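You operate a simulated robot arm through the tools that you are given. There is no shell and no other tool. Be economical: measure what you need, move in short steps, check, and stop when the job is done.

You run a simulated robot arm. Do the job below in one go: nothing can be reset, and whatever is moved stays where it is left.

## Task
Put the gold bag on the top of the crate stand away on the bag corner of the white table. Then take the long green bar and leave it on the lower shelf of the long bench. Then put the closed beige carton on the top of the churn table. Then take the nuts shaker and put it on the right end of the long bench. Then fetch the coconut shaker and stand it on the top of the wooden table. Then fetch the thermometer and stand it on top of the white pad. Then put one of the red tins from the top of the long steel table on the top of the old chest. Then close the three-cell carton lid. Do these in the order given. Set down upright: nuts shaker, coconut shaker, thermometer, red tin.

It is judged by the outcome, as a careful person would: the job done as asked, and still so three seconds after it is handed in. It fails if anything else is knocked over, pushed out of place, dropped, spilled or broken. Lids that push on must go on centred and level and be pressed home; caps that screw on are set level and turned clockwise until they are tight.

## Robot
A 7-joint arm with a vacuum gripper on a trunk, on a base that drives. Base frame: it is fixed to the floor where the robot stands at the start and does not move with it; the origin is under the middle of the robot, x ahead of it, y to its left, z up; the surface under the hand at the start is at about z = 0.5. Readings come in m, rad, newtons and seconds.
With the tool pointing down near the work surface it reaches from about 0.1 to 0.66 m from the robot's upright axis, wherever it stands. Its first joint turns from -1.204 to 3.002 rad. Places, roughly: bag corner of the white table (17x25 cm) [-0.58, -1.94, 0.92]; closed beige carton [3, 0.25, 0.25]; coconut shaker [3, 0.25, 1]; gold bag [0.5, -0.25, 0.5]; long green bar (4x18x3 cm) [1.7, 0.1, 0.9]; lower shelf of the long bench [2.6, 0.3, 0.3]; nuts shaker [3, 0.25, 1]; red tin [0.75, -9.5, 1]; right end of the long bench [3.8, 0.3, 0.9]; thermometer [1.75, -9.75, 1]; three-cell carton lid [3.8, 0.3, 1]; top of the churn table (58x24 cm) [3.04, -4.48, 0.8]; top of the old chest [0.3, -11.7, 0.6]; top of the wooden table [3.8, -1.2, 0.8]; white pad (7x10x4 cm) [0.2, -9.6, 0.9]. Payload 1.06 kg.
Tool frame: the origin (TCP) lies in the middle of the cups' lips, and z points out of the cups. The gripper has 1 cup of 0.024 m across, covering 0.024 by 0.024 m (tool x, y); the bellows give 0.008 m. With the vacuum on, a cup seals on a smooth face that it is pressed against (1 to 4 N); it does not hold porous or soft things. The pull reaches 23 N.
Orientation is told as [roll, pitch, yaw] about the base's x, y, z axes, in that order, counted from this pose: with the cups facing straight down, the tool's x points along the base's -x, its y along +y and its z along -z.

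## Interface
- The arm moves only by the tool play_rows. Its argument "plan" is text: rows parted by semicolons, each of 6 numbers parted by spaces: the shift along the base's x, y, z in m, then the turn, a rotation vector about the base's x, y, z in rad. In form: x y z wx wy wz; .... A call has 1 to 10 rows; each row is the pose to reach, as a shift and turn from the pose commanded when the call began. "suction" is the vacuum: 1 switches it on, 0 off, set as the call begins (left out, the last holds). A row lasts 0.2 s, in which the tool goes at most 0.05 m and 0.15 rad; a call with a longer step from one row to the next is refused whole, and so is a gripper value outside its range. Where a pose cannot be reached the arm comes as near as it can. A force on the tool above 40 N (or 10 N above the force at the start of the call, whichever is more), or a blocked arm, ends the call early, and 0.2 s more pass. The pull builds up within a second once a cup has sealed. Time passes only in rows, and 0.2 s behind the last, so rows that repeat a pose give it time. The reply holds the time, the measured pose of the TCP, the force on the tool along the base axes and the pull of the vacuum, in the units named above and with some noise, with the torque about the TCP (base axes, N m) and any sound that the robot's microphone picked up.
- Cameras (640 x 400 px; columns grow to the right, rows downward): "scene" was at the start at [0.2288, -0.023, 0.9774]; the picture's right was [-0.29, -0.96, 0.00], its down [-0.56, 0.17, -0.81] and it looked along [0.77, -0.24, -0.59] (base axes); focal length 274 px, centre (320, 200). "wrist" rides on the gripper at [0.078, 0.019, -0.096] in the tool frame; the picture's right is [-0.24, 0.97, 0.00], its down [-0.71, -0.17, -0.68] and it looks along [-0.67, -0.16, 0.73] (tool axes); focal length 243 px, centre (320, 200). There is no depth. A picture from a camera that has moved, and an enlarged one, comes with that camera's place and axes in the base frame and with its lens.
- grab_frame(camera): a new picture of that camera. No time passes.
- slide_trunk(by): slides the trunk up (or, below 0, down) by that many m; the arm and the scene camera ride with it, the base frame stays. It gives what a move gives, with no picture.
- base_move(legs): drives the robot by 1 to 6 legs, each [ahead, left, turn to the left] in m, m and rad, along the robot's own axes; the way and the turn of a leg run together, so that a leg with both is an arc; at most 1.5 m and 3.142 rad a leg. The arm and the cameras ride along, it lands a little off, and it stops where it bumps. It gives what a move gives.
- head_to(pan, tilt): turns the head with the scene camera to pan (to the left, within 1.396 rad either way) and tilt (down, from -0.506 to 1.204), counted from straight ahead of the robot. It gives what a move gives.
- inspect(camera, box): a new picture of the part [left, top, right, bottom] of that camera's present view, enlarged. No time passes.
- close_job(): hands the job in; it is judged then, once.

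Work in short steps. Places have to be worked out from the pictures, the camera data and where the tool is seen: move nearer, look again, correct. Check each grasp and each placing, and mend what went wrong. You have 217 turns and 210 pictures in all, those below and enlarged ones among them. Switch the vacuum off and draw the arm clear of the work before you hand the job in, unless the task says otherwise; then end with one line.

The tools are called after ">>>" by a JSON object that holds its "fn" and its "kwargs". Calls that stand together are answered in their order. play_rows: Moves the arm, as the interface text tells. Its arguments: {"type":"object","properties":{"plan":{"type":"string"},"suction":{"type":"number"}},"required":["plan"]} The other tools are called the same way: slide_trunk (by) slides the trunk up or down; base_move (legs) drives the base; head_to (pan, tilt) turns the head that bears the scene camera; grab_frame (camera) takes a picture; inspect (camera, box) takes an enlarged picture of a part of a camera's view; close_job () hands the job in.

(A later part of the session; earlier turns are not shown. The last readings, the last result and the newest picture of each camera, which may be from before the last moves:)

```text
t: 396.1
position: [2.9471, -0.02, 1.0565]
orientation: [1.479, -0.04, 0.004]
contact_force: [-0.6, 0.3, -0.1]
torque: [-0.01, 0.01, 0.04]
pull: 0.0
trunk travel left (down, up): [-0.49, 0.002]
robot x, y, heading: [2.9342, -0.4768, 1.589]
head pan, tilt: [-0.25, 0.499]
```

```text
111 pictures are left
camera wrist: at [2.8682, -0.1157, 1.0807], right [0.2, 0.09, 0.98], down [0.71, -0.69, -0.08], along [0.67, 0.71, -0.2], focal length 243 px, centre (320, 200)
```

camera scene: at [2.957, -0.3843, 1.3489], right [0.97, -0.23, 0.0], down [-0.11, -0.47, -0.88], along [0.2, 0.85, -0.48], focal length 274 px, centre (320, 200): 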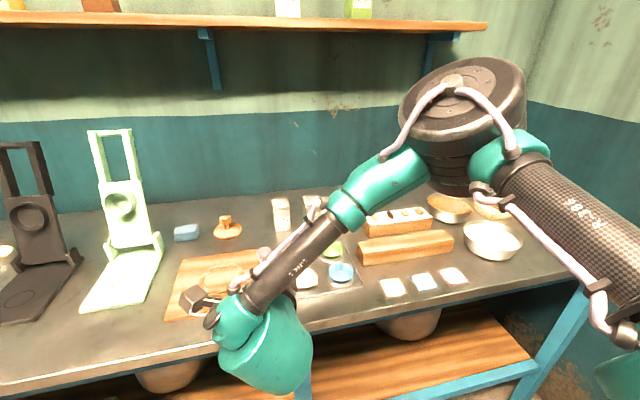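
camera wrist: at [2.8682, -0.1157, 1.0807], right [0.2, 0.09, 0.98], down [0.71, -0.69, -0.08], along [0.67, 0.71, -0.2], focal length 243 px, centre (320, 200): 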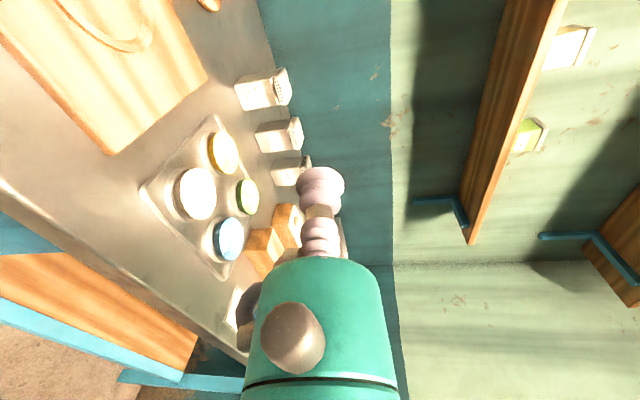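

The horizontal tool pose works. I'll use a tilt of about 0.2 rad so the wrist clears the bench items, and move to a standoff in front of the NUTS shaker at about (3.005, 0.325).

>>> {"fn": "play_rows", "kwargs": {"plan": "0.01 0.04 0 -0.05 0.01 0; 0.02 0.08 0 -0.1 0.03 0; 0.03 0.12 0 -0.11 0.04 0; 0.04 0.16 0 -0.11 0.04 0; 0.05 0.2 0 -0.11 0.04 0; 0.058 0.24 -0.02 -0.11 0.04 0; 0.058 0.25 -0.05 -0.11 0.04 0; 0.058 0.255 -0.08 -0.11 0.04 0; 0.058 0.255 -0.11 -0.11 0.04 0; 0.058 0.255 -0.11 -0.11 0.04 0"}}

>>> {"fn": "grab_frame", "kwargs": {"camera": "wrist"}}

>>> {"fn": "grab_frame", "kwargs": {"camera": "scene"}}

```text
t: 398.3
position: [3.0055, 0.2341, 0.9474]
orientation: [1.365, 0.002, 0.007]
contact_force: [-0.9, -0.7, 0.5]
torque: [-0.01, 0.0, -0.02]
pull: 0.0
trunk travel left (down, up): [-0.49, 0.002]
robot x, y, heading: [2.9316, -0.4786, 1.588]
head pan, tilt: [-0.25, 0.499]
```

```text
110 pictures are left
camera wrist: at [2.9279, 0.1418, 0.9862], right [0.23, 0.2, 0.95], down [0.71, -0.7, -0.03], along [0.66, 0.69, -0.31], focal length 243 px, centre (320, 200)
```

wrist: 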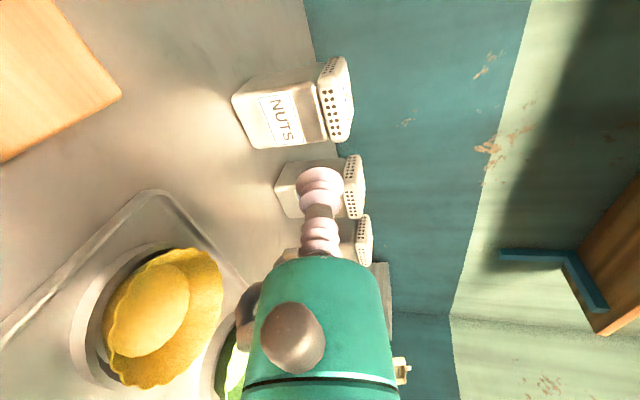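

```text
109 pictures are left
camera scene: at [2.9574, -0.3843, 1.3489], right [0.97, -0.23, 0.0], down [-0.11, -0.47, -0.88], along [0.2, 0.85, -0.48], focal length 274 px, centre (320, 200)
```

scene: 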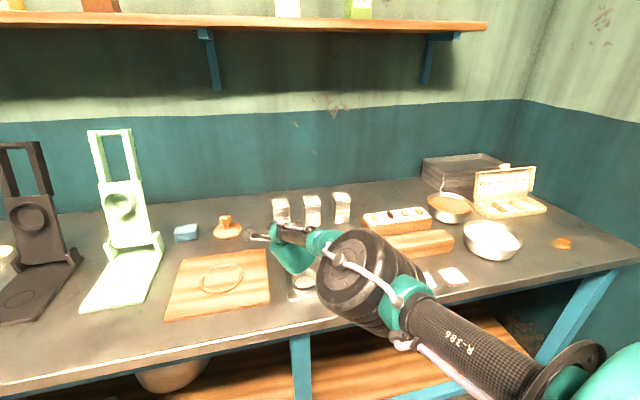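

NUTS front face is centred at x≈3.008, y≈0.327. I'll lower to z≈0.907 and approach with suction on.

>>> {"fn": "play_rows", "kwargs": {"plan": "0.002 0.02 -0.02 0 0 0; 0.002 0.05 -0.04 0 0 0; 0.002 0.07 -0.04 0 0 0; 0.002 0.08 -0.04 0 0 0; 0.002 0.086 -0.04 0 0 0; 0.002 0.09 -0.04 0 0 0; 0.002 0.094 -0.04 0 0 0; 0.002 0.097 -0.04 0 0 0; 0.002 0.097 -0.04 0 0 0", "suction": 1}}

>>> {"fn": "grab_frame", "kwargs": {"camera": "wrist"}}

```text
t: 400.3
position: [3.0183, 0.2353, 0.9385]
orientation: [1.366, 0.002, 0.006]
contact_force: [0.5, 0.4, 0.4]
torque: [0.01, 0.01, 0.03]
pull: 0.0
out of reach, approached as far as the arm can: row 1, 2, 3, 4, 5, 6, 7, 8, 9
trunk travel left (down, up): [-0.49, 0.002]
robot x, y, heading: [2.9329, -0.4756, 1.591]
head pan, tilt: [-0.25, 0.499]
```

```text
108 pictures are left
camera wrist: at [2.9418, 0.1432, 0.9772], right [0.23, 0.2, 0.95], down [0.71, -0.7, -0.03], along [0.66, 0.68, -0.31], focal length 243 px, centre (320, 200)
```

wrist: 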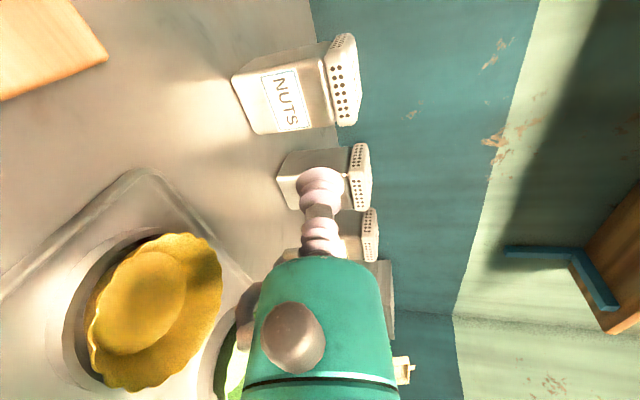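

Out of reach from here. I'll pull the tool back, lower the trunk, and bring the base 8 cm closer.

>>> {"fn": "play_rows", "kwargs": {"plan": "0 -0.03 0.02 0 0 0; 0 -0.06 0.04 0 0 0; 0 -0.09 0.06 0 0 0; -0.01 -0.12 0.09 0 0 0; -0.01 -0.15 0.12 0 0 0; -0.01 -0.16 0.13 0 0 0; -0.01 -0.16 0.13 0 0 0"}}

>>> {"fn": "slide_trunk", "kwargs": {"by": -0.1}}

>>> {"fn": "base_move", "kwargs": {"legs": [[0.08, -0.05, 0]]}}

>>> {"fn": "grab_frame", "kwargs": {"camera": "wrist"}}

```text
t: 401.9
position: [3.0132, 0.0767, 1.0694]
orientation: [1.366, -0.001, 0.006]
contact_force: [-0.2, 0.2, 0.4]
torque: [0.01, -0.01, -0.01]
pull: 0.2
trunk travel left (down, up): [-0.49, 0.002]
robot x, y, heading: [2.9363, -0.4772, 1.592]
head pan, tilt: [-0.25, 0.499]
```

```text
t: 403.3
position: [3.0132, 0.0784, 0.972]
orientation: [1.366, 0.002, 0.007]
contact_force: [-0.3, 0.9, 0.5]
torque: [0.0, -0.02, 0.01]
pull: 0.1
trunk travel left (down, up): [-0.39, 0.102]
robot x, y, heading: [2.9348, -0.4737, 1.589]
head pan, tilt: [-0.25, 0.499]
```

```text
t: 404.4
position: [3.0598, 0.1599, 0.9709]
orientation: [1.366, 0.003, 0.008]
contact_force: [0.0, -0.2, -0.3]
torque: [-0.02, -0.01, 0.0]
pull: 0.1
trunk travel left (down, up): [-0.39, 0.102]
robot x, y, heading: [2.9811, -0.3981, 1.591]
head pan, tilt: [-0.25, 0.499]
```

```text
107 pictures are left
camera wrist: at [2.9834, 0.0673, 1.0088], right [0.24, 0.2, 0.95], down [0.71, -0.7, -0.03], along [0.66, 0.68, -0.31], focal length 243 px, centre (320, 200)
```

wrist: 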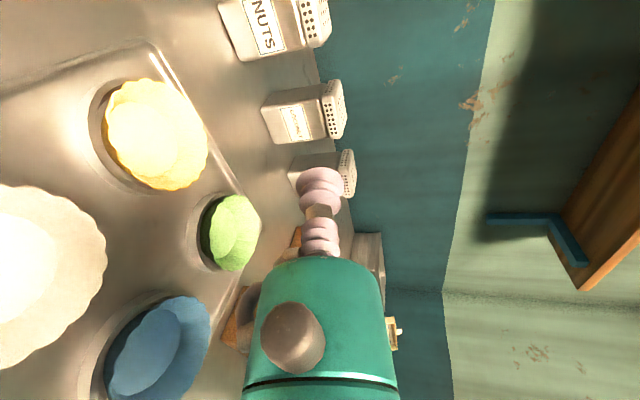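

Now move in: shift left to x≈3.008 and forward to a few cm in front of the face.

>>> {"fn": "play_rows", "kwargs": {"plan": "-0.02 0.03 -0.01 0 0 0; -0.04 0.06 -0.02 0 0 0; -0.052 0.09 -0.03 0 0 0; -0.052 0.11 -0.045 0 0 0; -0.052 0.13 -0.063 0 0 0; -0.052 0.13 -0.063 0 0 0", "suction": 1}}

>>> {"fn": "grab_frame", "kwargs": {"camera": "wrist"}}

>>> {"fn": "inspect", "kwargs": {"camera": "scene", "box": [220, 170, 420, 310]}}

```text
t: 405.8
position: [3.0087, 0.2883, 0.9067]
orientation: [1.364, 0.002, 0.007]
contact_force: [0.5, 0.0, 0.3]
torque: [0.03, 0.0, 0.04]
pull: 0.1
trunk travel left (down, up): [-0.39, 0.102]
robot x, y, heading: [2.9826, -0.3994, 1.589]
head pan, tilt: [-0.25, 0.499]
```

```text
106 pictures are left
camera wrist: at [2.9298, 0.1961, 0.9452], right [0.23, 0.2, 0.95], down [0.71, -0.7, -0.03], along [0.66, 0.69, -0.31], focal length 243 px, centre (320, 200)
```

wrist: 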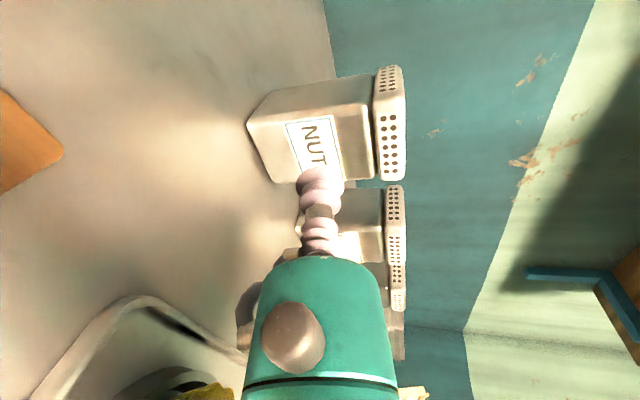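

```text
2.86 times, centred on (320, 240) of scene
camera zoom: at [3.0041, -0.2286, 1.2369], right [0.97, -0.23, 0.0], down [-0.11, -0.47, -0.88], along [0.2, 0.85, -0.48], focal length 784 px, centre (320, 86)
```

zoom: 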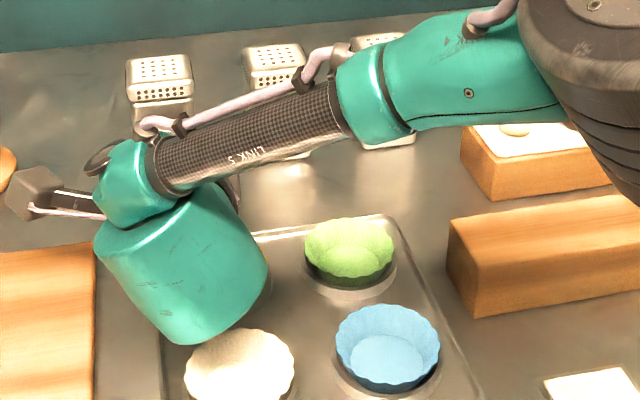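

The wrist body clears the fluted tins by only about 1 cm, so I'll tilt 0.05 rad more and then approach the face slowly.

>>> {"fn": "play_rows", "kwargs": {"plan": "0 0 0.001 -0.05 0 0; 0 0.015 0.001 -0.05 0 0; 0 0.025 0.001 -0.05 0 0; 0 0.032 0.001 -0.05 0 0; 0 0.037 0.001 -0.05 0 0; 0 0.041 0.001 -0.05 0 0; 0 0.044 0.001 -0.05 0 0; 0 0.044 0.001 -0.05 0 0", "suction": 1}}

>>> {"fn": "grab_frame", "kwargs": {"camera": "wrist"}}

```text
t: 407.6
position: [3.0093, 0.333, 0.909]
orientation: [1.318, 0.001, 0.008]
contact_force: [0.7, -0.3, -0.2]
torque: [0.06, -0.01, 0.01]
pull: 0.1
trunk travel left (down, up): [-0.39, 0.102]
robot x, y, heading: [2.9837, -0.3991, 1.586]
head pan, tilt: [-0.25, 0.499]
```

```text
104 pictures are left
camera wrist: at [2.9315, 0.2426, 0.9518], right [0.23, 0.25, 0.94], down [0.71, -0.7, 0.01], along [0.66, 0.67, -0.34], focal length 243 px, centre (320, 200)
```

wrist: 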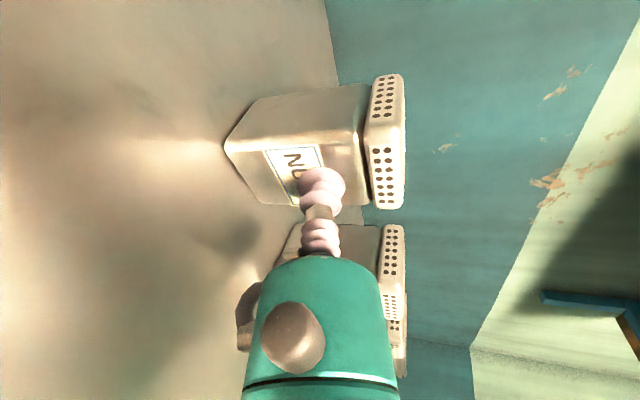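

Not touching yet; the face is ~1 cm further on. Continue in small steps.

>>> {"fn": "play_rows", "kwargs": {"plan": "0 0.004 0 0 0 0; 0 0.008 0 0 0 0; 0 0.011 0 0 0 0; 0 0.014 0 0 0 0; 0 0.014 0 0 0 0; 0 0.014 0 0 0 0"}}

```text
t: 409.0
position: [3.0089, 0.3473, 0.91]
orientation: [1.318, 0.002, 0.005]
contact_force: [0.1, -0.6, -0.6]
torque: [0.02, -0.02, -0.01]
pull: 0.0
trunk travel left (down, up): [-0.39, 0.102]
robot x, y, heading: [2.9845, -0.3967, 1.595]
head pan, tilt: [-0.25, 0.499]
```

>>> {"fn": "inspect", "kwargs": {"camera": "wrist", "box": [200, 60, 440, 220]}}

>>> {"fn": "play_rows", "kwargs": {"plan": "0 0.004 0 0 0 0; 0 0.007 0 0 0 0; 0 0.01 0 0 0 0; 0 0.01 0 0 0 0; 0 0.01 0 0 0 0"}}

>>> {"fn": "inspect", "kwargs": {"camera": "wrist", "box": [200, 60, 440, 220]}}

```text
2.50 times, centred on (320, 140) of wrist
camera zoom: at [2.9314, 0.2563, 0.9518], right [0.23, 0.25, 0.94], down [0.71, -0.7, 0.01], along [0.66, 0.67, -0.34], focal length 606 px, centre (320, 350)
```

zoom: 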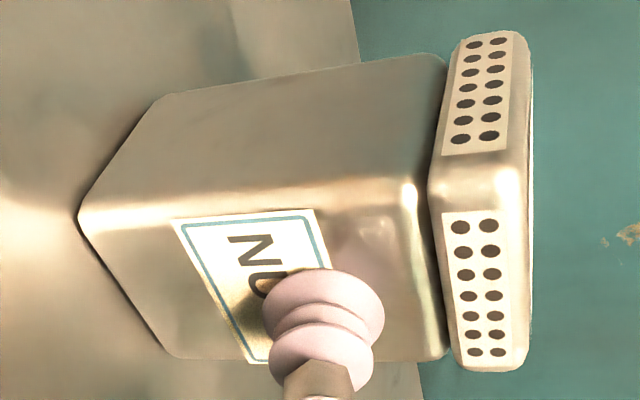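

```text
t: 410.2
position: [3.008, 0.3572, 0.9078]
orientation: [1.315, 0.003, 0.006]
contact_force: [0.0, 0.1, -0.4]
torque: [0.0, 0.04, -0.03]
pull: 0.1
trunk travel left (down, up): [-0.39, 0.102]
robot x, y, heading: [2.9809, -0.3989, 1.583]
head pan, tilt: [-0.25, 0.499]
```

```text
2.50 times, centred on (320, 140) of wrist
camera zoom: at [2.9307, 0.2665, 0.9513], right [0.23, 0.25, 0.94], down [0.71, -0.7, 0.01], along [0.66, 0.67, -0.34], focal length 606 px, centre (320, 350)
```

zoom: 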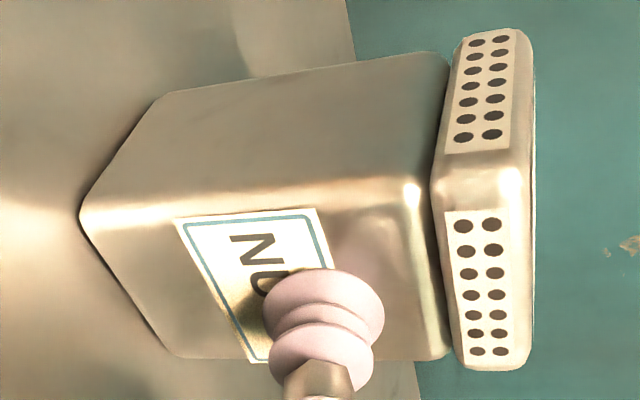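

The shaker slid ~1.5 cm instead of sealing (tilt too large and little press force). I'll lower the trunk for more reach, push it a few more cm back until the wrist is past the fluted tins, and then level the tool to seal properly.

>>> {"fn": "play_rows", "kwargs": {"plan": "0 -0.02 0.01 0 0 0; 0 -0.04 0.04 0 0 0; 0 -0.04 0.08 0 0 0; 0 -0.04 0.1 0 0 0; 0 -0.04 0.1 0 0 0", "suction": 0}}

>>> {"fn": "slide_trunk", "kwargs": {"by": -0.1}}

>>> {"fn": "grab_frame", "kwargs": {"camera": "wrist"}}

>>> {"fn": "grab_frame", "kwargs": {"camera": "scene"}}

```text
t: 411.4
position: [3.0089, 0.3172, 1.0093]
orientation: [1.315, 0.001, 0.007]
contact_force: [-0.5, 0.4, -0.1]
torque: [0.02, -0.01, 0.01]
pull: 0.2
trunk travel left (down, up): [-0.39, 0.102]
robot x, y, heading: [2.9846, -0.4003, 1.593]
head pan, tilt: [-0.25, 0.499]
```

```text
t: 412.7
position: [3.0081, 0.3165, 0.9094]
orientation: [1.318, 0.002, 0.009]
contact_force: [-0.6, -0.7, 0.2]
torque: [-0.01, 0.01, 0.01]
pull: 0.0
trunk travel left (down, up): [-0.29, 0.202]
robot x, y, heading: [2.9836, -0.3975, 1.587]
head pan, tilt: [-0.25, 0.499]
```

```text
101 pictures are left
camera wrist: at [2.9311, 0.2266, 0.9518], right [0.23, 0.25, 0.94], down [0.71, -0.7, 0.01], along [0.66, 0.67, -0.34], focal length 243 px, centre (320, 200)
```

wrist: 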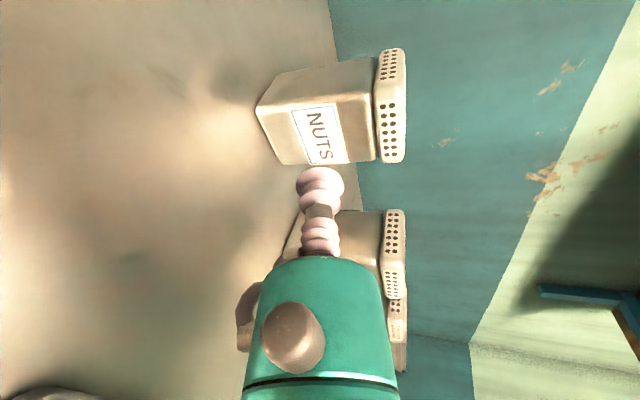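

```text
100 pictures are left
camera scene: at [3.0035, -0.2033, 1.1352], right [0.97, -0.23, 0.0], down [-0.11, -0.47, -0.88], along [0.2, 0.85, -0.48], focal length 274 px, centre (320, 200)
```

scene: 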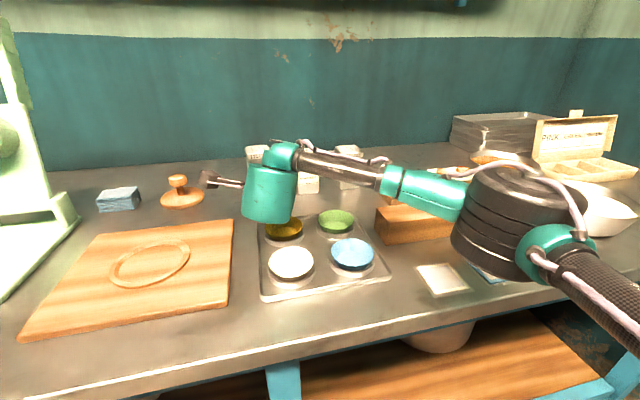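

With the trunk this low the elbow hangs near other items, so I'll raise it back and instead bring the base 4 cm closer.

>>> {"fn": "slide_trunk", "kwargs": {"by": 0.1}}

>>> {"fn": "base_move", "kwargs": {"legs": [[0.04, 0, 0]]}}

>>> {"fn": "play_rows", "kwargs": {"plan": "0 -0.03 -0.03 0 0 0; 0 -0.05 -0.06 0 0 0; 0 -0.05 -0.1 0 0 0; 0 -0.05 -0.1 0 0 0"}}

>>> {"fn": "inspect", "kwargs": {"camera": "scene", "box": [180, 140, 500, 340]}}

```text
t: 414.1
position: [3.0091, 0.3171, 1.0087]
orientation: [1.315, 0.001, 0.007]
contact_force: [0.0, -0.2, 0.0]
torque: [0.0, -0.02, -0.01]
pull: 0.0
trunk travel left (down, up): [-0.39, 0.102]
robot x, y, heading: [2.9861, -0.3994, 1.591]
head pan, tilt: [-0.25, 0.499]
```

```text
t: 414.9
position: [3.0086, 0.3583, 1.0093]
orientation: [1.314, 0.002, 0.007]
contact_force: [0.4, -0.6, 0.4]
torque: [-0.01, 0.02, -0.02]
pull: 0.0
trunk travel left (down, up): [-0.39, 0.102]
robot x, y, heading: [2.9845, -0.3564, 1.585]
head pan, tilt: [-0.25, 0.499]
```

```text
t: 415.9
position: [3.0079, 0.3063, 0.9085]
orientation: [1.317, 0.001, 0.007]
contact_force: [0.1, 0.1, -0.1]
torque: [0.01, -0.03, 0.0]
pull: 0.0
trunk travel left (down, up): [-0.39, 0.102]
robot x, y, heading: [2.9852, -0.3598, 1.591]
head pan, tilt: [-0.25, 0.499]
```

```text
2.00 times, centred on (340, 240) of scene
camera zoom: at [3.0035, -0.1884, 1.2369], right [0.97, -0.23, 0.0], down [-0.11, -0.47, -0.88], along [0.2, 0.85, -0.48], focal length 549 px, centre (280, 120)
```

zoom: 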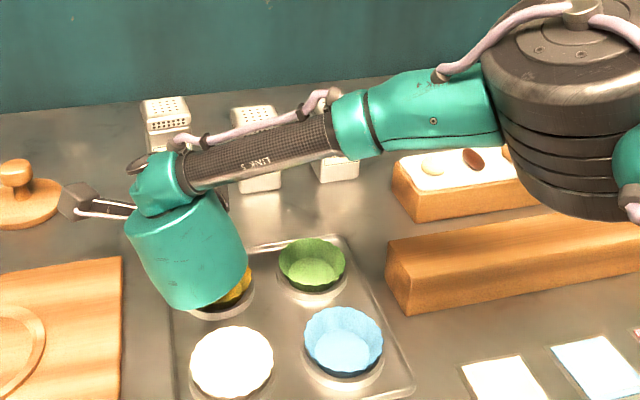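

Base is fine at -0.36. Now push the shaker back to a face position of about y≈0.42, then check.

>>> {"fn": "play_rows", "kwargs": {"plan": "0.003 0.03 0 0 0 0; 0.003 0.05 0 0 0 0; 0.003 0.06 0 0 0 0; 0.003 0.07 0 0 0 0; 0.003 0.08 0 0 0 0; 0.003 0.09 0 0 0 0; 0.003 0.1 0 0 0 0; 0.003 0.108 0 0 0 0; 0.003 0.115 0 0 0 0; 0.003 0.115 0 0 0 0"}}

>>> {"fn": "grab_frame", "kwargs": {"camera": "wrist"}}

>>> {"fn": "inspect", "kwargs": {"camera": "scene", "box": [180, 140, 500, 340]}}

```text
t: 418.1
position: [3.011, 0.4225, 0.9095]
orientation: [1.313, 0.001, 0.004]
contact_force: [0.9, -0.4, -0.8]
torque: [0.05, -0.03, 0.01]
pull: 0.1
trunk travel left (down, up): [-0.39, 0.102]
robot x, y, heading: [2.9826, -0.3573, 1.596]
head pan, tilt: [-0.25, 0.499]
```

```text
98 pictures are left
camera wrist: at [2.9342, 0.3323, 0.9511], right [0.23, 0.25, 0.94], down [0.71, -0.7, 0.01], along [0.66, 0.67, -0.34], focal length 243 px, centre (320, 200)
```

wrist: 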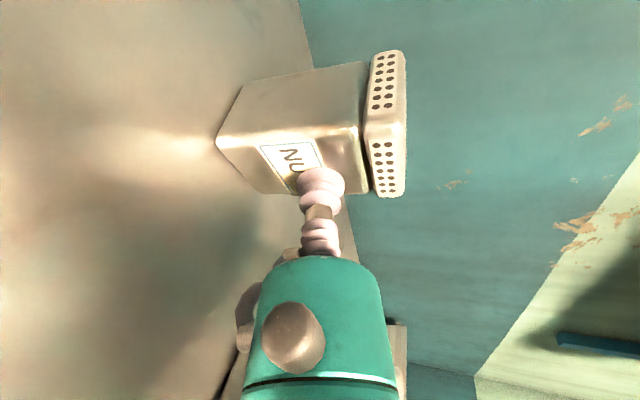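

```text
2.00 times, centred on (340, 240) of scene
camera zoom: at [3.0035, -0.1884, 1.2369], right [0.97, -0.23, 0.0], down [-0.11, -0.47, -0.88], along [0.2, 0.85, -0.48], focal length 549 px, centre (280, 120)
```

zoom: 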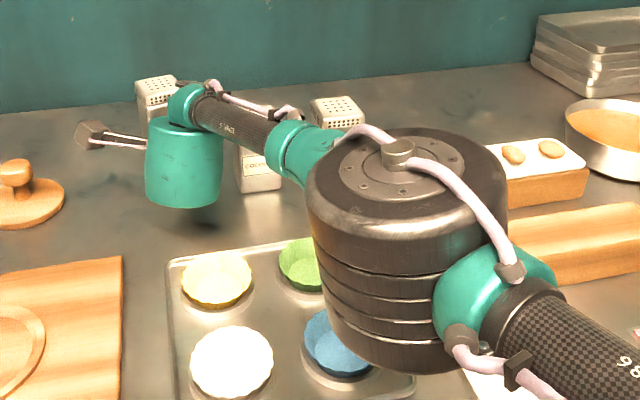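

The wrist is now past the tins. Back off slightly, level the tool to ~0.1 rad tilt, and press with suction.

>>> {"fn": "play_rows", "kwargs": {"plan": "0 -0.008 0 0.05 0 0; 0 -0.008 0 0.1 0 0; 0 -0.008 0 0.17 0 0; 0 -0.003 0 0.17 0 0; 0 0.001 0 0.17 0 0; 0 0.005 0 0.17 0 0; 0 0.009 0 0.17 0 0; 0 0.009 0 0.17 0 0; 0 0.009 0 0.17 0 0", "suction": 1}}

>>> {"fn": "inspect", "kwargs": {"camera": "wrist", "box": [200, 60, 440, 220]}}

```text
t: 420.1
position: [3.0129, 0.4217, 0.9072]
orientation: [1.485, 0.001, 0.008]
contact_force: [-0.3, 0.1, 0.3]
torque: [0.03, 0.01, 0.0]
pull: 0.1
out of reach, approached as far as the arm can: row 5, 6, 7, 8, 9
trunk travel left (down, up): [-0.39, 0.102]
robot x, y, heading: [2.9824, -0.3582, 1.59]
head pan, tilt: [-0.25, 0.499]
```

```text
2.50 times, centred on (320, 140) of wrist
camera zoom: at [2.9351, 0.3252, 0.9347], right [0.23, 0.08, 0.97], down [0.71, -0.69, -0.11], along [0.66, 0.72, -0.22], focal length 606 px, centre (320, 350)
```

zoom: 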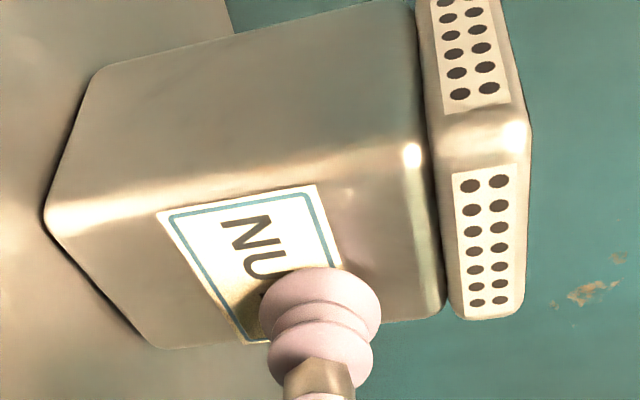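

The cup sits ~1.4 cm too far right, hanging near the face's edge. I'll back off, shift left, nudge the base 2 cm forward, and retry.

>>> {"fn": "play_rows", "kwargs": {"plan": "0 -0.02 0 0 0 0; -0.01 -0.04 0 0 0 0; -0.016 -0.04 0 0 0 0; -0.016 -0.04 0 0 0 0"}}

>>> {"fn": "base_move", "kwargs": {"legs": [[0.025, 0, 0]]}}

>>> {"fn": "inspect", "kwargs": {"camera": "wrist", "box": [200, 60, 440, 220]}}

```text
t: 421.1
position: [2.9981, 0.3803, 0.9084]
orientation: [1.483, 0.0, 0.005]
contact_force: [1.2, 0.6, 0.6]
torque: [-0.01, -0.03, 0.01]
pull: 0.1
trunk travel left (down, up): [-0.39, 0.102]
robot x, y, heading: [2.9855, -0.3577, 1.591]
head pan, tilt: [-0.25, 0.499]
```

```text
t: 421.9
position: [2.9974, 0.4049, 0.9077]
orientation: [1.486, 0.0, 0.008]
contact_force: [0.5, -0.5, -1.2]
torque: [0.0, 0.02, -0.03]
pull: 0.1
trunk travel left (down, up): [-0.39, 0.102]
robot x, y, heading: [2.9803, -0.3317, 1.594]
head pan, tilt: [-0.25, 0.499]
```

```text
2.50 times, centred on (320, 140) of wrist
camera zoom: at [2.9192, 0.3093, 0.9349], right [0.23, 0.09, 0.97], down [0.71, -0.69, -0.11], along [0.66, 0.72, -0.22], focal length 606 px, centre (320, 350)
```

zoom: 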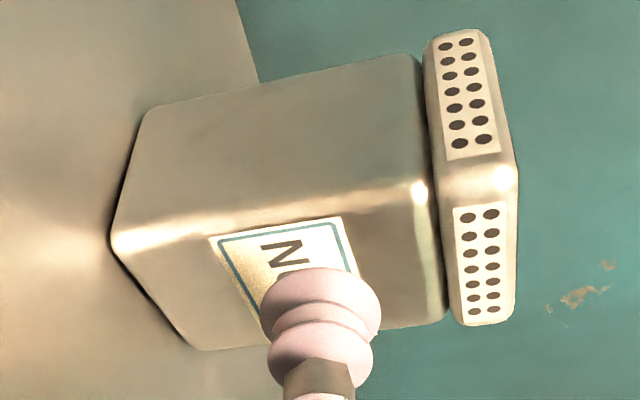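

Now well centred (within ~5 mm). Approach with suction on.

>>> {"fn": "play_rows", "kwargs": {"plan": "0.004 0.008 0 0 0 0; 0.004 0.014 0 0 0 0; 0.004 0.018 0 0 0 0; 0.004 0.022 0 0 0 0; 0.004 0.026 0 0 0 0; 0.004 0.03 0 0 0 0; 0.004 0.03 0 0 0 0", "suction": 1}}

>>> {"fn": "inspect", "kwargs": {"camera": "wrist", "box": [200, 60, 440, 220]}}

```text
t: 423.5
position: [3.0001, 0.4348, 0.9086]
orientation: [1.488, 0.0, 0.007]
contact_force: [-0.5, -1.6, 2.9]
torque: [0.08, 0.09, 0.06]
pull: 23.2
trunk travel left (down, up): [-0.39, 0.102]
robot x, y, heading: [2.9816, -0.3321, 1.584]
head pan, tilt: [-0.25, 0.499]
```

```text
2.50 times, centred on (320, 140) of wrist
camera zoom: at [2.9231, 0.338, 0.9359], right [0.23, 0.08, 0.97], down [0.71, -0.69, -0.11], along [0.66, 0.72, -0.22], focal length 606 px, centre (320, 350)
```

zoom: 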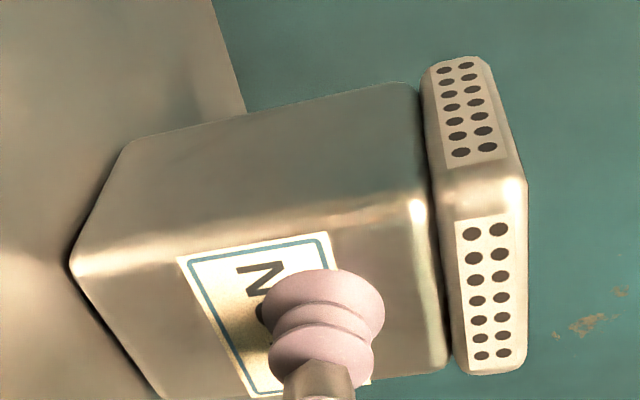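

Sealed at full pull. Lift straight up, pull back, and raise the trunk.

>>> {"fn": "play_rows", "kwargs": {"plan": "0 0 0.01 0 0 0; 0 0 0.03 0 0 0; 0 0 0.06 0 0 0; 0 0 0.09 0 0 0; 0 -0.03 0.1 0 0 0; 0 -0.07 0.11 0 0 0; 0 -0.11 0.12 0 0 0; 0 -0.15 0.12 0 0 0; 0 -0.18 0.12 0 0 0; 0 -0.18 0.12 0 0 0"}}

>>> {"fn": "slide_trunk", "kwargs": {"by": 0.1}}

>>> {"fn": "grab_frame", "kwargs": {"camera": "scene"}}

```text
t: 425.7
position: [3.0021, 0.2545, 1.0298]
orientation: [1.484, 0.001, 0.006]
contact_force: [0.3, -0.7, -0.7]
torque: [-0.03, -0.02, 0.01]
pull: 22.9
trunk travel left (down, up): [-0.39, 0.102]
robot x, y, heading: [2.9799, -0.33, 1.594]
head pan, tilt: [-0.25, 0.499]
```

```text
t: 427.1
position: [3.003, 0.2549, 1.1266]
orientation: [1.482, -0.001, 0.007]
contact_force: [0.6, -0.8, -1.2]
torque: [0.01, 0.02, 0.05]
pull: 22.7
trunk travel left (down, up): [-0.49, 0.002]
robot x, y, heading: [2.9846, -0.332, 1.593]
head pan, tilt: [-0.25, 0.499]
```

```text
93 pictures are left
camera scene: at [3.0045, -0.2384, 1.3489], right [0.97, -0.23, 0.0], down [-0.11, -0.47, -0.88], along [0.2, 0.85, -0.48], focal length 274 px, centre (320, 200)
```

scene: 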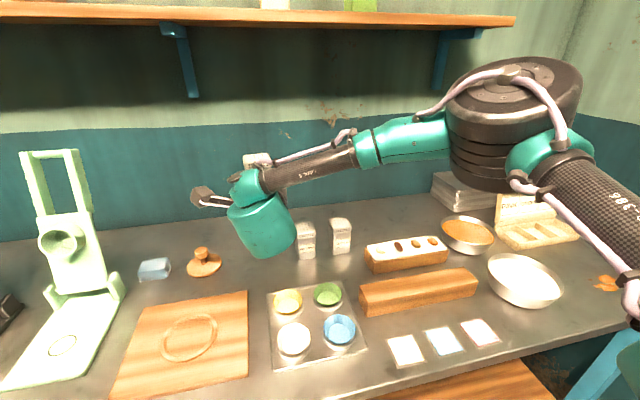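

All neighbours are undisturbed. I'll back off, slide right and turn 45° to approach the free spot at the bench's right end, around (3.9, 0.13).

>>> {"fn": "base_move", "kwargs": {"legs": [[-0.15, 0, 0], [0, -0.42, 0], [0, 0, -0.8]]}}

>>> {"fn": "head_to", "kwargs": {"pan": 0.2, "tilt": 0.6}}

>>> {"fn": "grab_frame", "kwargs": {"camera": "scene"}}

```text
t: 434.4
position: [3.852, -0.09, 1.1288]
orientation: [1.486, 0.0, -0.807]
contact_force: [-0.7, -0.7, -1.5]
torque: [-0.02, 0.0, 0.02]
pull: 23.1
trunk travel left (down, up): [-0.49, 0.002]
robot x, y, heading: [3.4074, -0.4816, 0.775]
head pan, tilt: [-0.25, 0.499]
```

```text
t: 435.3
position: [3.8524, -0.0904, 1.128]
orientation: [1.484, 0.0, -0.805]
contact_force: [0.1, -0.1, -1.4]
torque: [-0.01, -0.02, 0.04]
pull: 22.8
trunk travel left (down, up): [-0.49, 0.002]
robot x, y, heading: [3.4134, -0.481, 0.778]
head pan, tilt: [0.201, 0.6]
```

```text
92 pictures are left
camera scene: at [3.465, -0.4019, 1.3398], right [0.83, -0.56, 0.0], down [-0.32, -0.47, -0.83], along [0.46, 0.68, -0.56], focal length 274 px, centre (320, 200)
```

scene: 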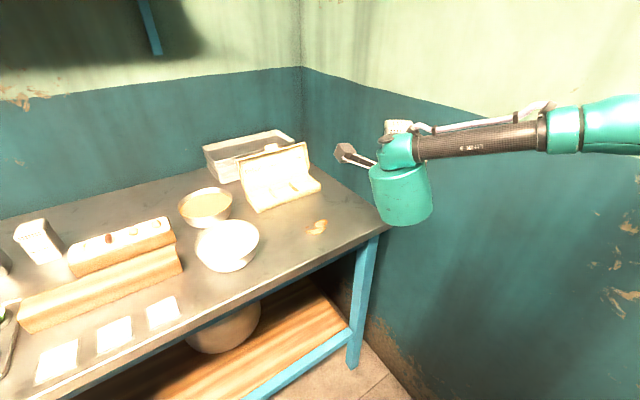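

Free spot is x≈3.7–3.9, y≈0–0.24, apart from a small orange thing at (3.78, 0.08). I'll put the shaker at about (3.855, 0.155). Nudge the base and move above it, with the trunk lowered for reach.

>>> {"fn": "base_move", "kwargs": {"legs": [[0.056, 0.036, 0]]}}

>>> {"fn": "play_rows", "kwargs": {"plan": "-0.01 0.04 0 0 0 0; -0.02 0.08 -0.01 0 0 0; -0.025 0.12 -0.02 0 0 0; -0.027 0.16 -0.03 0 0 0; -0.027 0.163 -0.03 0 0 0"}}

>>> {"fn": "slide_trunk", "kwargs": {"by": -0.1}}

>>> {"fn": "grab_frame", "kwargs": {"camera": "wrist"}}

>>> {"fn": "inspect", "kwargs": {"camera": "scene", "box": [180, 100, 500, 300]}}

```text
t: 436.3
position: [3.8672, -0.0253, 1.1266]
orientation: [1.486, 0.0, -0.808]
contact_force: [-0.3, 0.0, -1.9]
torque: [-0.01, 0.01, 0.04]
pull: 22.8
trunk travel left (down, up): [-0.49, 0.002]
robot x, y, heading: [3.4248, -0.4164, 0.772]
head pan, tilt: [0.201, 0.6]
```

```text
t: 437.5
position: [3.8388, 0.1355, 1.0981]
orientation: [1.484, 0.0, -0.806]
contact_force: [0.0, -0.2, -1.6]
torque: [-0.03, 0.0, -0.01]
pull: 22.7
out of reach, approached as far as the arm can: row 5
trunk travel left (down, up): [-0.49, 0.002]
robot x, y, heading: [3.4279, -0.4159, 0.777]
head pan, tilt: [0.201, 0.6]
```

```text
t: 438.9
position: [3.8378, 0.1341, 0.9993]
orientation: [1.487, 0.002, -0.808]
contact_force: [-0.2, -0.6, -1.9]
torque: [-0.04, 0.03, 0.03]
pull: 22.4
trunk travel left (down, up): [-0.39, 0.102]
robot x, y, heading: [3.4245, -0.4137, 0.772]
head pan, tilt: [0.201, 0.6]
```

```text
91 pictures are left
camera wrist: at [3.717, 0.124, 1.0265], right [0.22, -0.11, 0.97], down [-0.01, -0.99, -0.11], along [0.97, 0.01, -0.22], focal length 243 px, centre (320, 200)
```

wrist: 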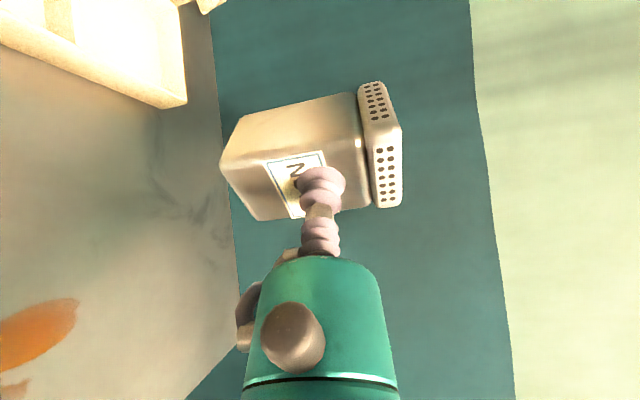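

```text
2.00 times, centred on (340, 200) of scene
camera zoom: at [3.5331, -0.2844, 1.2277], right [0.83, -0.56, 0.0], down [-0.32, -0.47, -0.83], along [0.46, 0.68, -0.57], focal length 549 px, centre (280, 200)
```

zoom: 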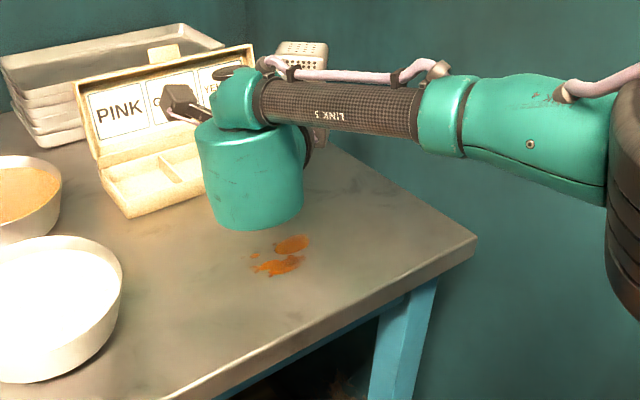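

The orange mark is just a stain. Clear of the carton; lower to the bench (expected contact at TCP z≈0.909).

>>> {"fn": "play_rows", "kwargs": {"plan": "0 -0.015 -0.03 0 0 0; 0.005 -0.02 -0.06 0 0 0; 0.005 -0.02 -0.08 0 0 0; 0.005 -0.02 -0.086 0 0 0; 0.005 -0.02 -0.09 0 0 0; 0.005 -0.02 -0.094 0 0 0; 0.005 -0.02 -0.094 0 0 0"}}

>>> {"fn": "grab_frame", "kwargs": {"camera": "wrist"}}

```text
t: 440.5
position: [3.8443, 0.1148, 0.9066]
orientation: [1.488, 0.002, -0.808]
contact_force: [-1.8, 0.2, 8.5]
torque: [0.02, 0.01, 0.05]
pull: 23.3
trunk travel left (down, up): [-0.39, 0.102]
robot x, y, heading: [3.425, -0.4136, 0.773]
head pan, tilt: [0.201, 0.6]
```

```text
89 pictures are left
camera wrist: at [3.7221, 0.1044, 0.933], right [0.22, -0.11, 0.97], down [-0.01, -0.99, -0.11], along [0.98, 0.01, -0.22], focal length 243 px, centre (320, 200)
```

wrist: 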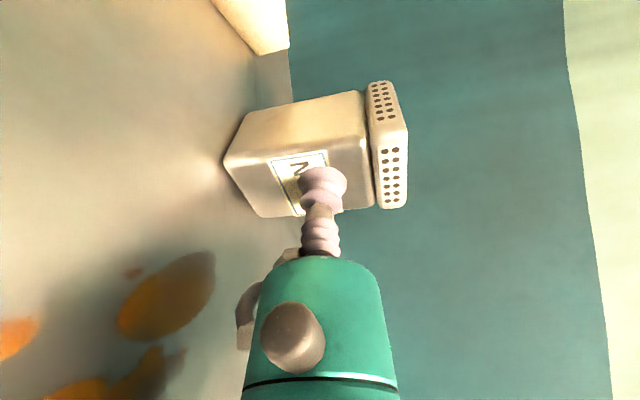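

Standing on the bench with 8.5 N. Release, wait, then withdraw straight back along the tool axis.

>>> {"fn": "play_rows", "kwargs": {"plan": "0 0 0.002 0 0 0; 0 0 0.002 0 0 0; 0 0 0.002 0 0 0; 0 0 0.002 0 0 0; -0.007 -0.007 0.002 0 0 0; -0.02 -0.02 0.003 0 0 0; -0.045 -0.045 0.01 0 0 0; -0.075 -0.075 0.03 0 0 0; -0.1 -0.1 0.06 0 0 0", "suction": 0}}

>>> {"fn": "grab_frame", "kwargs": {"camera": "wrist"}}

```text
t: 442.5
position: [3.7443, 0.0148, 0.9662]
orientation: [1.486, 0.0, -0.809]
contact_force: [-0.4, 0.1, 0.4]
torque: [-0.01, 0.02, 0.02]
pull: 0.0
trunk travel left (down, up): [-0.39, 0.102]
robot x, y, heading: [3.4276, -0.4144, 0.769]
head pan, tilt: [0.201, 0.6]
```

```text
88 pictures are left
camera wrist: at [3.6215, 0.0043, 0.9932], right [0.22, -0.11, 0.97], down [-0.02, -0.99, -0.11], along [0.97, 0.01, -0.22], focal length 243 px, centre (320, 200)
```

wrist: 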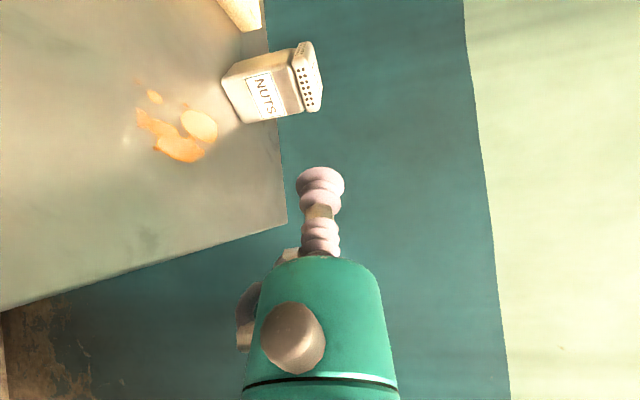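

NUTS stands upright at the right end. Now for the coconut shaker: back away, turn to face the bench, and line up with it.

>>> {"fn": "base_move", "kwargs": {"legs": [[-0.2, 0, 0], [0, 0, 0.82], [0, 0.17, 0], [0.15, 0, 0]]}}

>>> {"fn": "grab_frame", "kwargs": {"camera": "wrist"}}

```text
t: 448.9
position: [3.0044, 0.1147, 0.9654]
orientation: [1.486, 0.0, 0.018]
contact_force: [-0.3, 0.0, 0.1]
torque: [-0.04, 0.02, 0.0]
pull: 0.1
trunk travel left (down, up): [-0.39, 0.102]
robot x, y, heading: [3.1058, -0.414, 1.604]
head pan, tilt: [0.201, 0.6]
```

```text
87 pictures are left
camera wrist: at [2.9278, 0.0173, 0.9926], right [0.23, 0.09, 0.97], down [0.72, -0.68, -0.11], along [0.65, 0.72, -0.22], focal length 243 px, centre (320, 200)
```

wrist: 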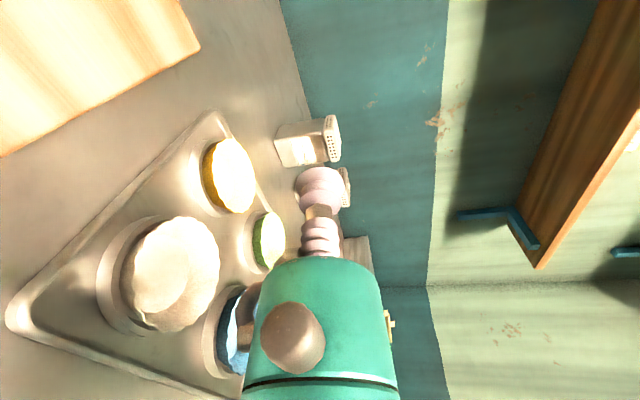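

Coconut front face is centred at x≈3.103. Tilt to ~0.25 again to clear the tins, and move to a standoff in front of it.

>>> {"fn": "base_move", "kwargs": {"legs": [[0.055, 0, 0]]}}

>>> {"fn": "play_rows", "kwargs": {"plan": "0.03 0 0 -0.08 0 0; 0.06 0.02 0 -0.165 0 0; 0.09 0.05 0 -0.165 0 0; 0.097 0.08 -0.01 -0.165 0 0; 0.097 0.1 -0.03 -0.165 0 0; 0.097 0.115 -0.057 -0.165 0 0; 0.097 0.115 -0.057 -0.165 0 0"}}

>>> {"fn": "grab_frame", "kwargs": {"camera": "wrist"}}

>>> {"fn": "inspect", "kwargs": {"camera": "scene", "box": [140, 100, 500, 320]}}

```text
t: 449.9
position: [3.003, 0.1693, 0.965]
orientation: [1.485, -0.003, 0.018]
contact_force: [-0.3, 1.0, 0.0]
torque: [-0.01, 0.01, -0.02]
pull: 0.0
trunk travel left (down, up): [-0.39, 0.102]
robot x, y, heading: [3.1047, -0.3517, 1.599]
head pan, tilt: [0.201, 0.6]
```

```text
t: 451.5
position: [3.0992, 0.2838, 0.9091]
orientation: [1.32, 0.004, 0.018]
contact_force: [0.3, 0.4, -0.9]
torque: [0.02, -0.01, 0.02]
pull: 0.1
trunk travel left (down, up): [-0.39, 0.102]
robot x, y, heading: [3.1042, -0.3549, 1.606]
head pan, tilt: [0.201, 0.6]
```

```text
86 pictures are left
camera wrist: at [3.0224, 0.1915, 0.951], right [0.23, 0.25, 0.94], down [0.72, -0.69, 0.0], along [0.65, 0.68, -0.34], focal length 243 px, centre (320, 200)
```

wrist: 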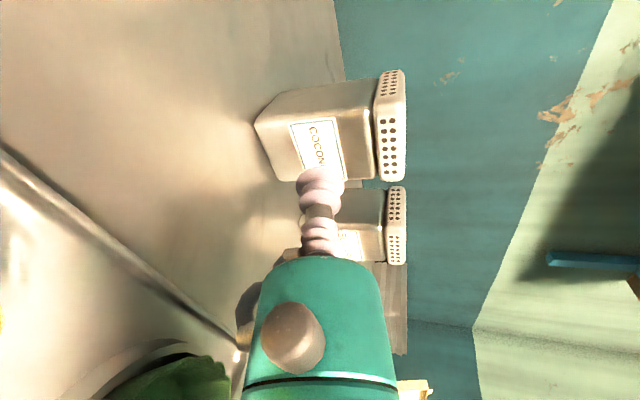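

```text
1.78 times, centred on (320, 210) of scene
camera zoom: at [3.0828, -0.1897, 1.2278], right [0.97, 0.23, 0.0], down [0.13, -0.55, -0.83], along [-0.19, 0.8, -0.56], focal length 488 px, centre (320, 182)
```

zoom: 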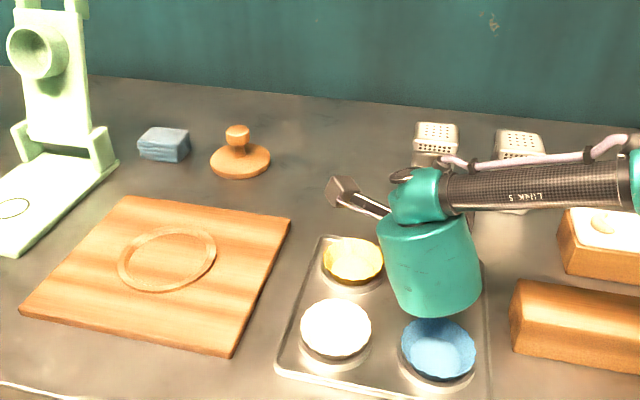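

Face centre is (3.103, 0.322). Approach with suction on.

>>> {"fn": "play_rows", "kwargs": {"plan": "0.002 0.02 0 0 0 0; 0.002 0.03 0 0 0 0; 0.002 0.036 0 0 0 0; 0.002 0.041 0 0 0 0; 0.002 0.046 0 0 0 0; 0.002 0.05 0 0 0 0; 0.002 0.05 0 0 0 0", "suction": 1}}

>>> {"fn": "inspect", "kwargs": {"camera": "wrist", "box": [200, 60, 440, 220]}}

```text
t: 453.1
position: [3.1019, 0.3337, 0.9088]
orientation: [1.322, 0.005, 0.021]
contact_force: [0.1, -0.4, -0.4]
torque: [0.0, 0.02, 0.01]
pull: 0.0
trunk travel left (down, up): [-0.39, 0.102]
robot x, y, heading: [3.1028, -0.3562, 1.603]
head pan, tilt: [0.201, 0.6]
```

```text
2.50 times, centred on (320, 140) of wrist
camera zoom: at [3.0246, 0.2421, 0.9517], right [0.23, 0.25, 0.94], down [0.72, -0.69, 0.0], along [0.65, 0.68, -0.34], focal length 606 px, centre (320, 350)
```

zoom: 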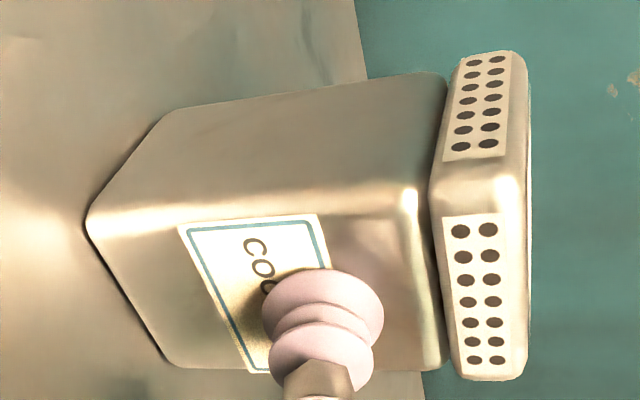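

Not sealed; compared with the earlier good seal, the cup should be ~8 mm further left. Back off a little, shift and retry.

>>> {"fn": "play_rows", "kwargs": {"plan": "0 -0.01 0 0 0 0; -0.009 -0.01 0 0 0 0; -0.009 0 0 0 0 0; -0.009 0.004 0 0 0 0; -0.009 0.008 0 0 0 0; -0.009 0.012 0 0 0 0; -0.009 0.015 0 0 0 0; -0.009 0.015 0 0 0 0"}}

>>> {"fn": "inspect", "kwargs": {"camera": "wrist", "box": [200, 60, 440, 220]}}

```text
t: 454.9
position: [3.0938, 0.3476, 0.9089]
orientation: [1.323, 0.004, 0.017]
contact_force: [0.0, -0.3, -0.1]
torque: [0.0, -0.01, 0.03]
pull: 0.1
trunk travel left (down, up): [-0.39, 0.102]
robot x, y, heading: [3.1062, -0.3521, 1.604]
head pan, tilt: [0.201, 0.6]
```

```text
2.50 times, centred on (320, 140) of wrist
camera zoom: at [3.0164, 0.2567, 0.9512], right [0.23, 0.24, 0.94], down [0.72, -0.69, 0.0], along [0.65, 0.68, -0.34], focal length 606 px, centre (320, 350)
```

zoom: 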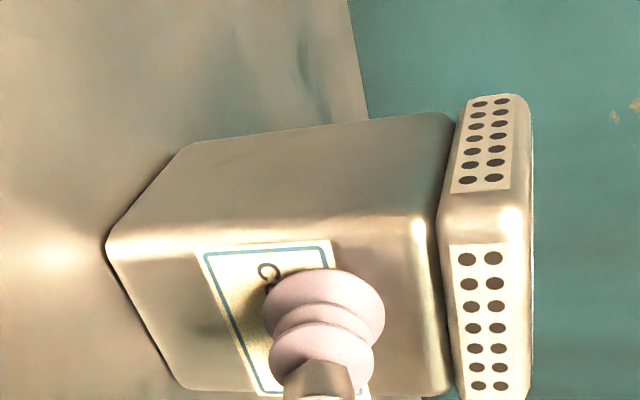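

Centred now, but the tilt prevents sealing. As before, push it back past the tins, then level and seal.

>>> {"fn": "play_rows", "kwargs": {"plan": "0 0.01 0 0 0 0; 0 0.02 0 0 0 0; 0 0.03 0 0 0 0; 0 0.04 0 0 0 0; 0 0.05 0 0 0 0; 0 0.06 0 0 0 0; 0 0.068 0 0 0 0; 0 0.075 0 0 0 0; 0 0.06 0 0 0 0"}}

>>> {"fn": "base_move", "kwargs": {"legs": [[0.02, 0, 0]]}}

>>> {"fn": "play_rows", "kwargs": {"plan": "0 -0.01 0 0.05 0 0; 0 -0.01 0 0.1 0 0; 0 -0.01 0 0.17 0 0; 0 -0.005 0 0.17 0 0; 0 0 0 0.17 0 0; 0 0.004 0 0.17 0 0; 0 0.008 0 0.17 0 0; 0 0.012 0 0.17 0 0; 0 0.012 0 0.17 0 0; 0 0.012 0 0.17 0 0"}}

>>> {"fn": "inspect", "kwargs": {"camera": "wrist", "box": [200, 60, 440, 220]}}

```text
t: 456.9
position: [3.0904, 0.4111, 0.9109]
orientation: [1.323, 0.005, 0.021]
contact_force: [-0.8, 0.5, 0.0]
torque: [0.01, 0.02, -0.05]
pull: 0.1
out of reach, approached as far as the arm can: row 8, 9
trunk travel left (down, up): [-0.39, 0.102]
robot x, y, heading: [3.1049, -0.359, 1.6]
head pan, tilt: [0.201, 0.6]
```

```text
t: 457.7
position: [3.0905, 0.4305, 0.9106]
orientation: [1.324, 0.006, 0.019]
contact_force: [0.8, 1.1, -0.5]
torque: [-0.01, 0.02, 0.02]
pull: 0.2
trunk travel left (down, up): [-0.39, 0.102]
robot x, y, heading: [3.1053, -0.3398, 1.603]
head pan, tilt: [0.201, 0.6]
```

```text
t: 459.9
position: [3.0913, 0.4306, 0.9119]
orientation: [1.494, 0.002, 0.02]
contact_force: [0.0, -0.4, -0.5]
torque: [0.01, 0.01, 0.0]
pull: 0.0
out of reach, approached as far as the arm can: row 6, 7, 8, 9, 10
trunk travel left (down, up): [-0.39, 0.102]
robot x, y, heading: [3.1046, -0.3355, 1.604]
head pan, tilt: [0.201, 0.6]
```

```text
2.50 times, centred on (320, 140) of wrist
camera zoom: at [3.0145, 0.3333, 0.9376], right [0.23, 0.08, 0.97], down [0.72, -0.68, -0.12], along [0.65, 0.73, -0.22], focal length 606 px, centre (320, 350)
```

zoom: 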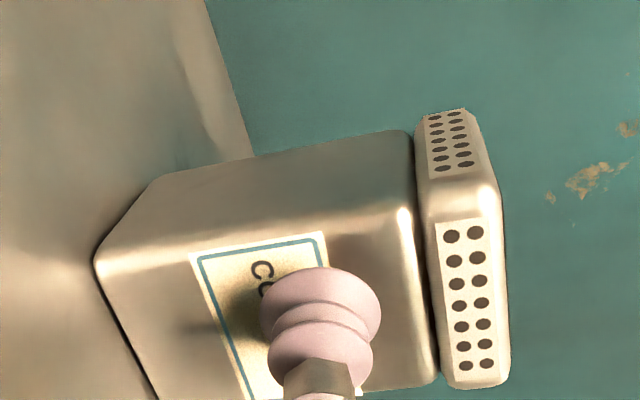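

Just out of reach. I'll retract 2 cm, move the base left 4 cm and forward 1 cm, and approach again.

>>> {"fn": "play_rows", "kwargs": {"plan": "0 -0.02 0 0 0 0; 0 -0.04 0 0 0 0; 0 -0.04 0 0 0 0"}}

>>> {"fn": "base_move", "kwargs": {"legs": [[0.012, 0.045, -0.015]]}}

>>> {"fn": "play_rows", "kwargs": {"plan": "0.025 0 -0.002 0 0 0; 0.045 0.005 -0.003 0 0 0; 0.045 0.015 -0.003 0 0 0; 0.045 0.02 -0.003 0 0 0; 0.045 0.024 -0.003 0 0 0; 0.045 0.028 -0.003 0 0 0; 0.045 0.032 -0.003 0 0 0; 0.045 0.036 -0.003 0 0 0; 0.045 0.036 -0.003 0 0 0; 0.045 0.036 -0.003 0 0 0"}}

>>> {"fn": "inspect", "kwargs": {"camera": "wrist", "box": [200, 60, 440, 220]}}

```text
t: 460.7
position: [3.0893, 0.3898, 0.9102]
orientation: [1.493, 0.003, 0.02]
contact_force: [-0.3, 0.3, -0.3]
torque: [0.02, 0.0, -0.02]
pull: 0.1
trunk travel left (down, up): [-0.39, 0.102]
robot x, y, heading: [3.1058, -0.3369, 1.604]
head pan, tilt: [0.201, 0.6]
```

```text
t: 461.8
position: [3.0568, 0.402, 0.9115]
orientation: [1.494, 0.001, 0.004]
contact_force: [-0.4, -0.4, -0.8]
torque: [0.01, 0.02, 0.0]
pull: 0.1
trunk travel left (down, up): [-0.39, 0.102]
robot x, y, heading: [3.0606, -0.3248, 1.587]
head pan, tilt: [0.201, 0.6]
```

```text
t: 464.0
position: [3.1028, 0.4383, 0.9099]
orientation: [1.494, 0.002, 0.004]
contact_force: [1.0, -0.3, 1.8]
torque: [0.12, -0.05, 0.01]
pull: 22.9
trunk travel left (down, up): [-0.39, 0.102]
robot x, y, heading: [3.0548, -0.3284, 1.587]
head pan, tilt: [0.201, 0.6]
```

```text
2.50 times, centred on (320, 140) of wrist
camera zoom: at [3.0246, 0.3417, 0.9357], right [0.24, 0.08, 0.97], down [0.71, -0.69, -0.12], along [0.66, 0.72, -0.22], focal length 606 px, centre (320, 350)
```

zoom: 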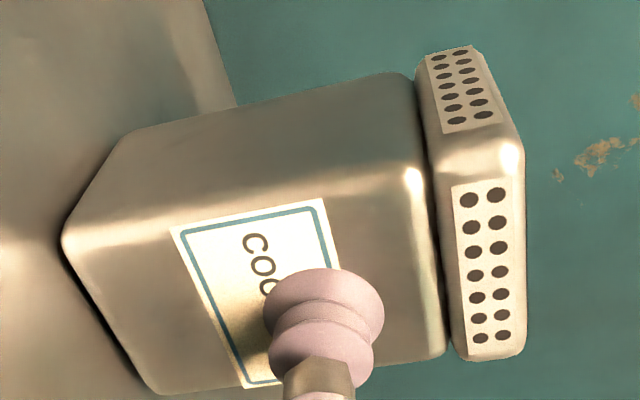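

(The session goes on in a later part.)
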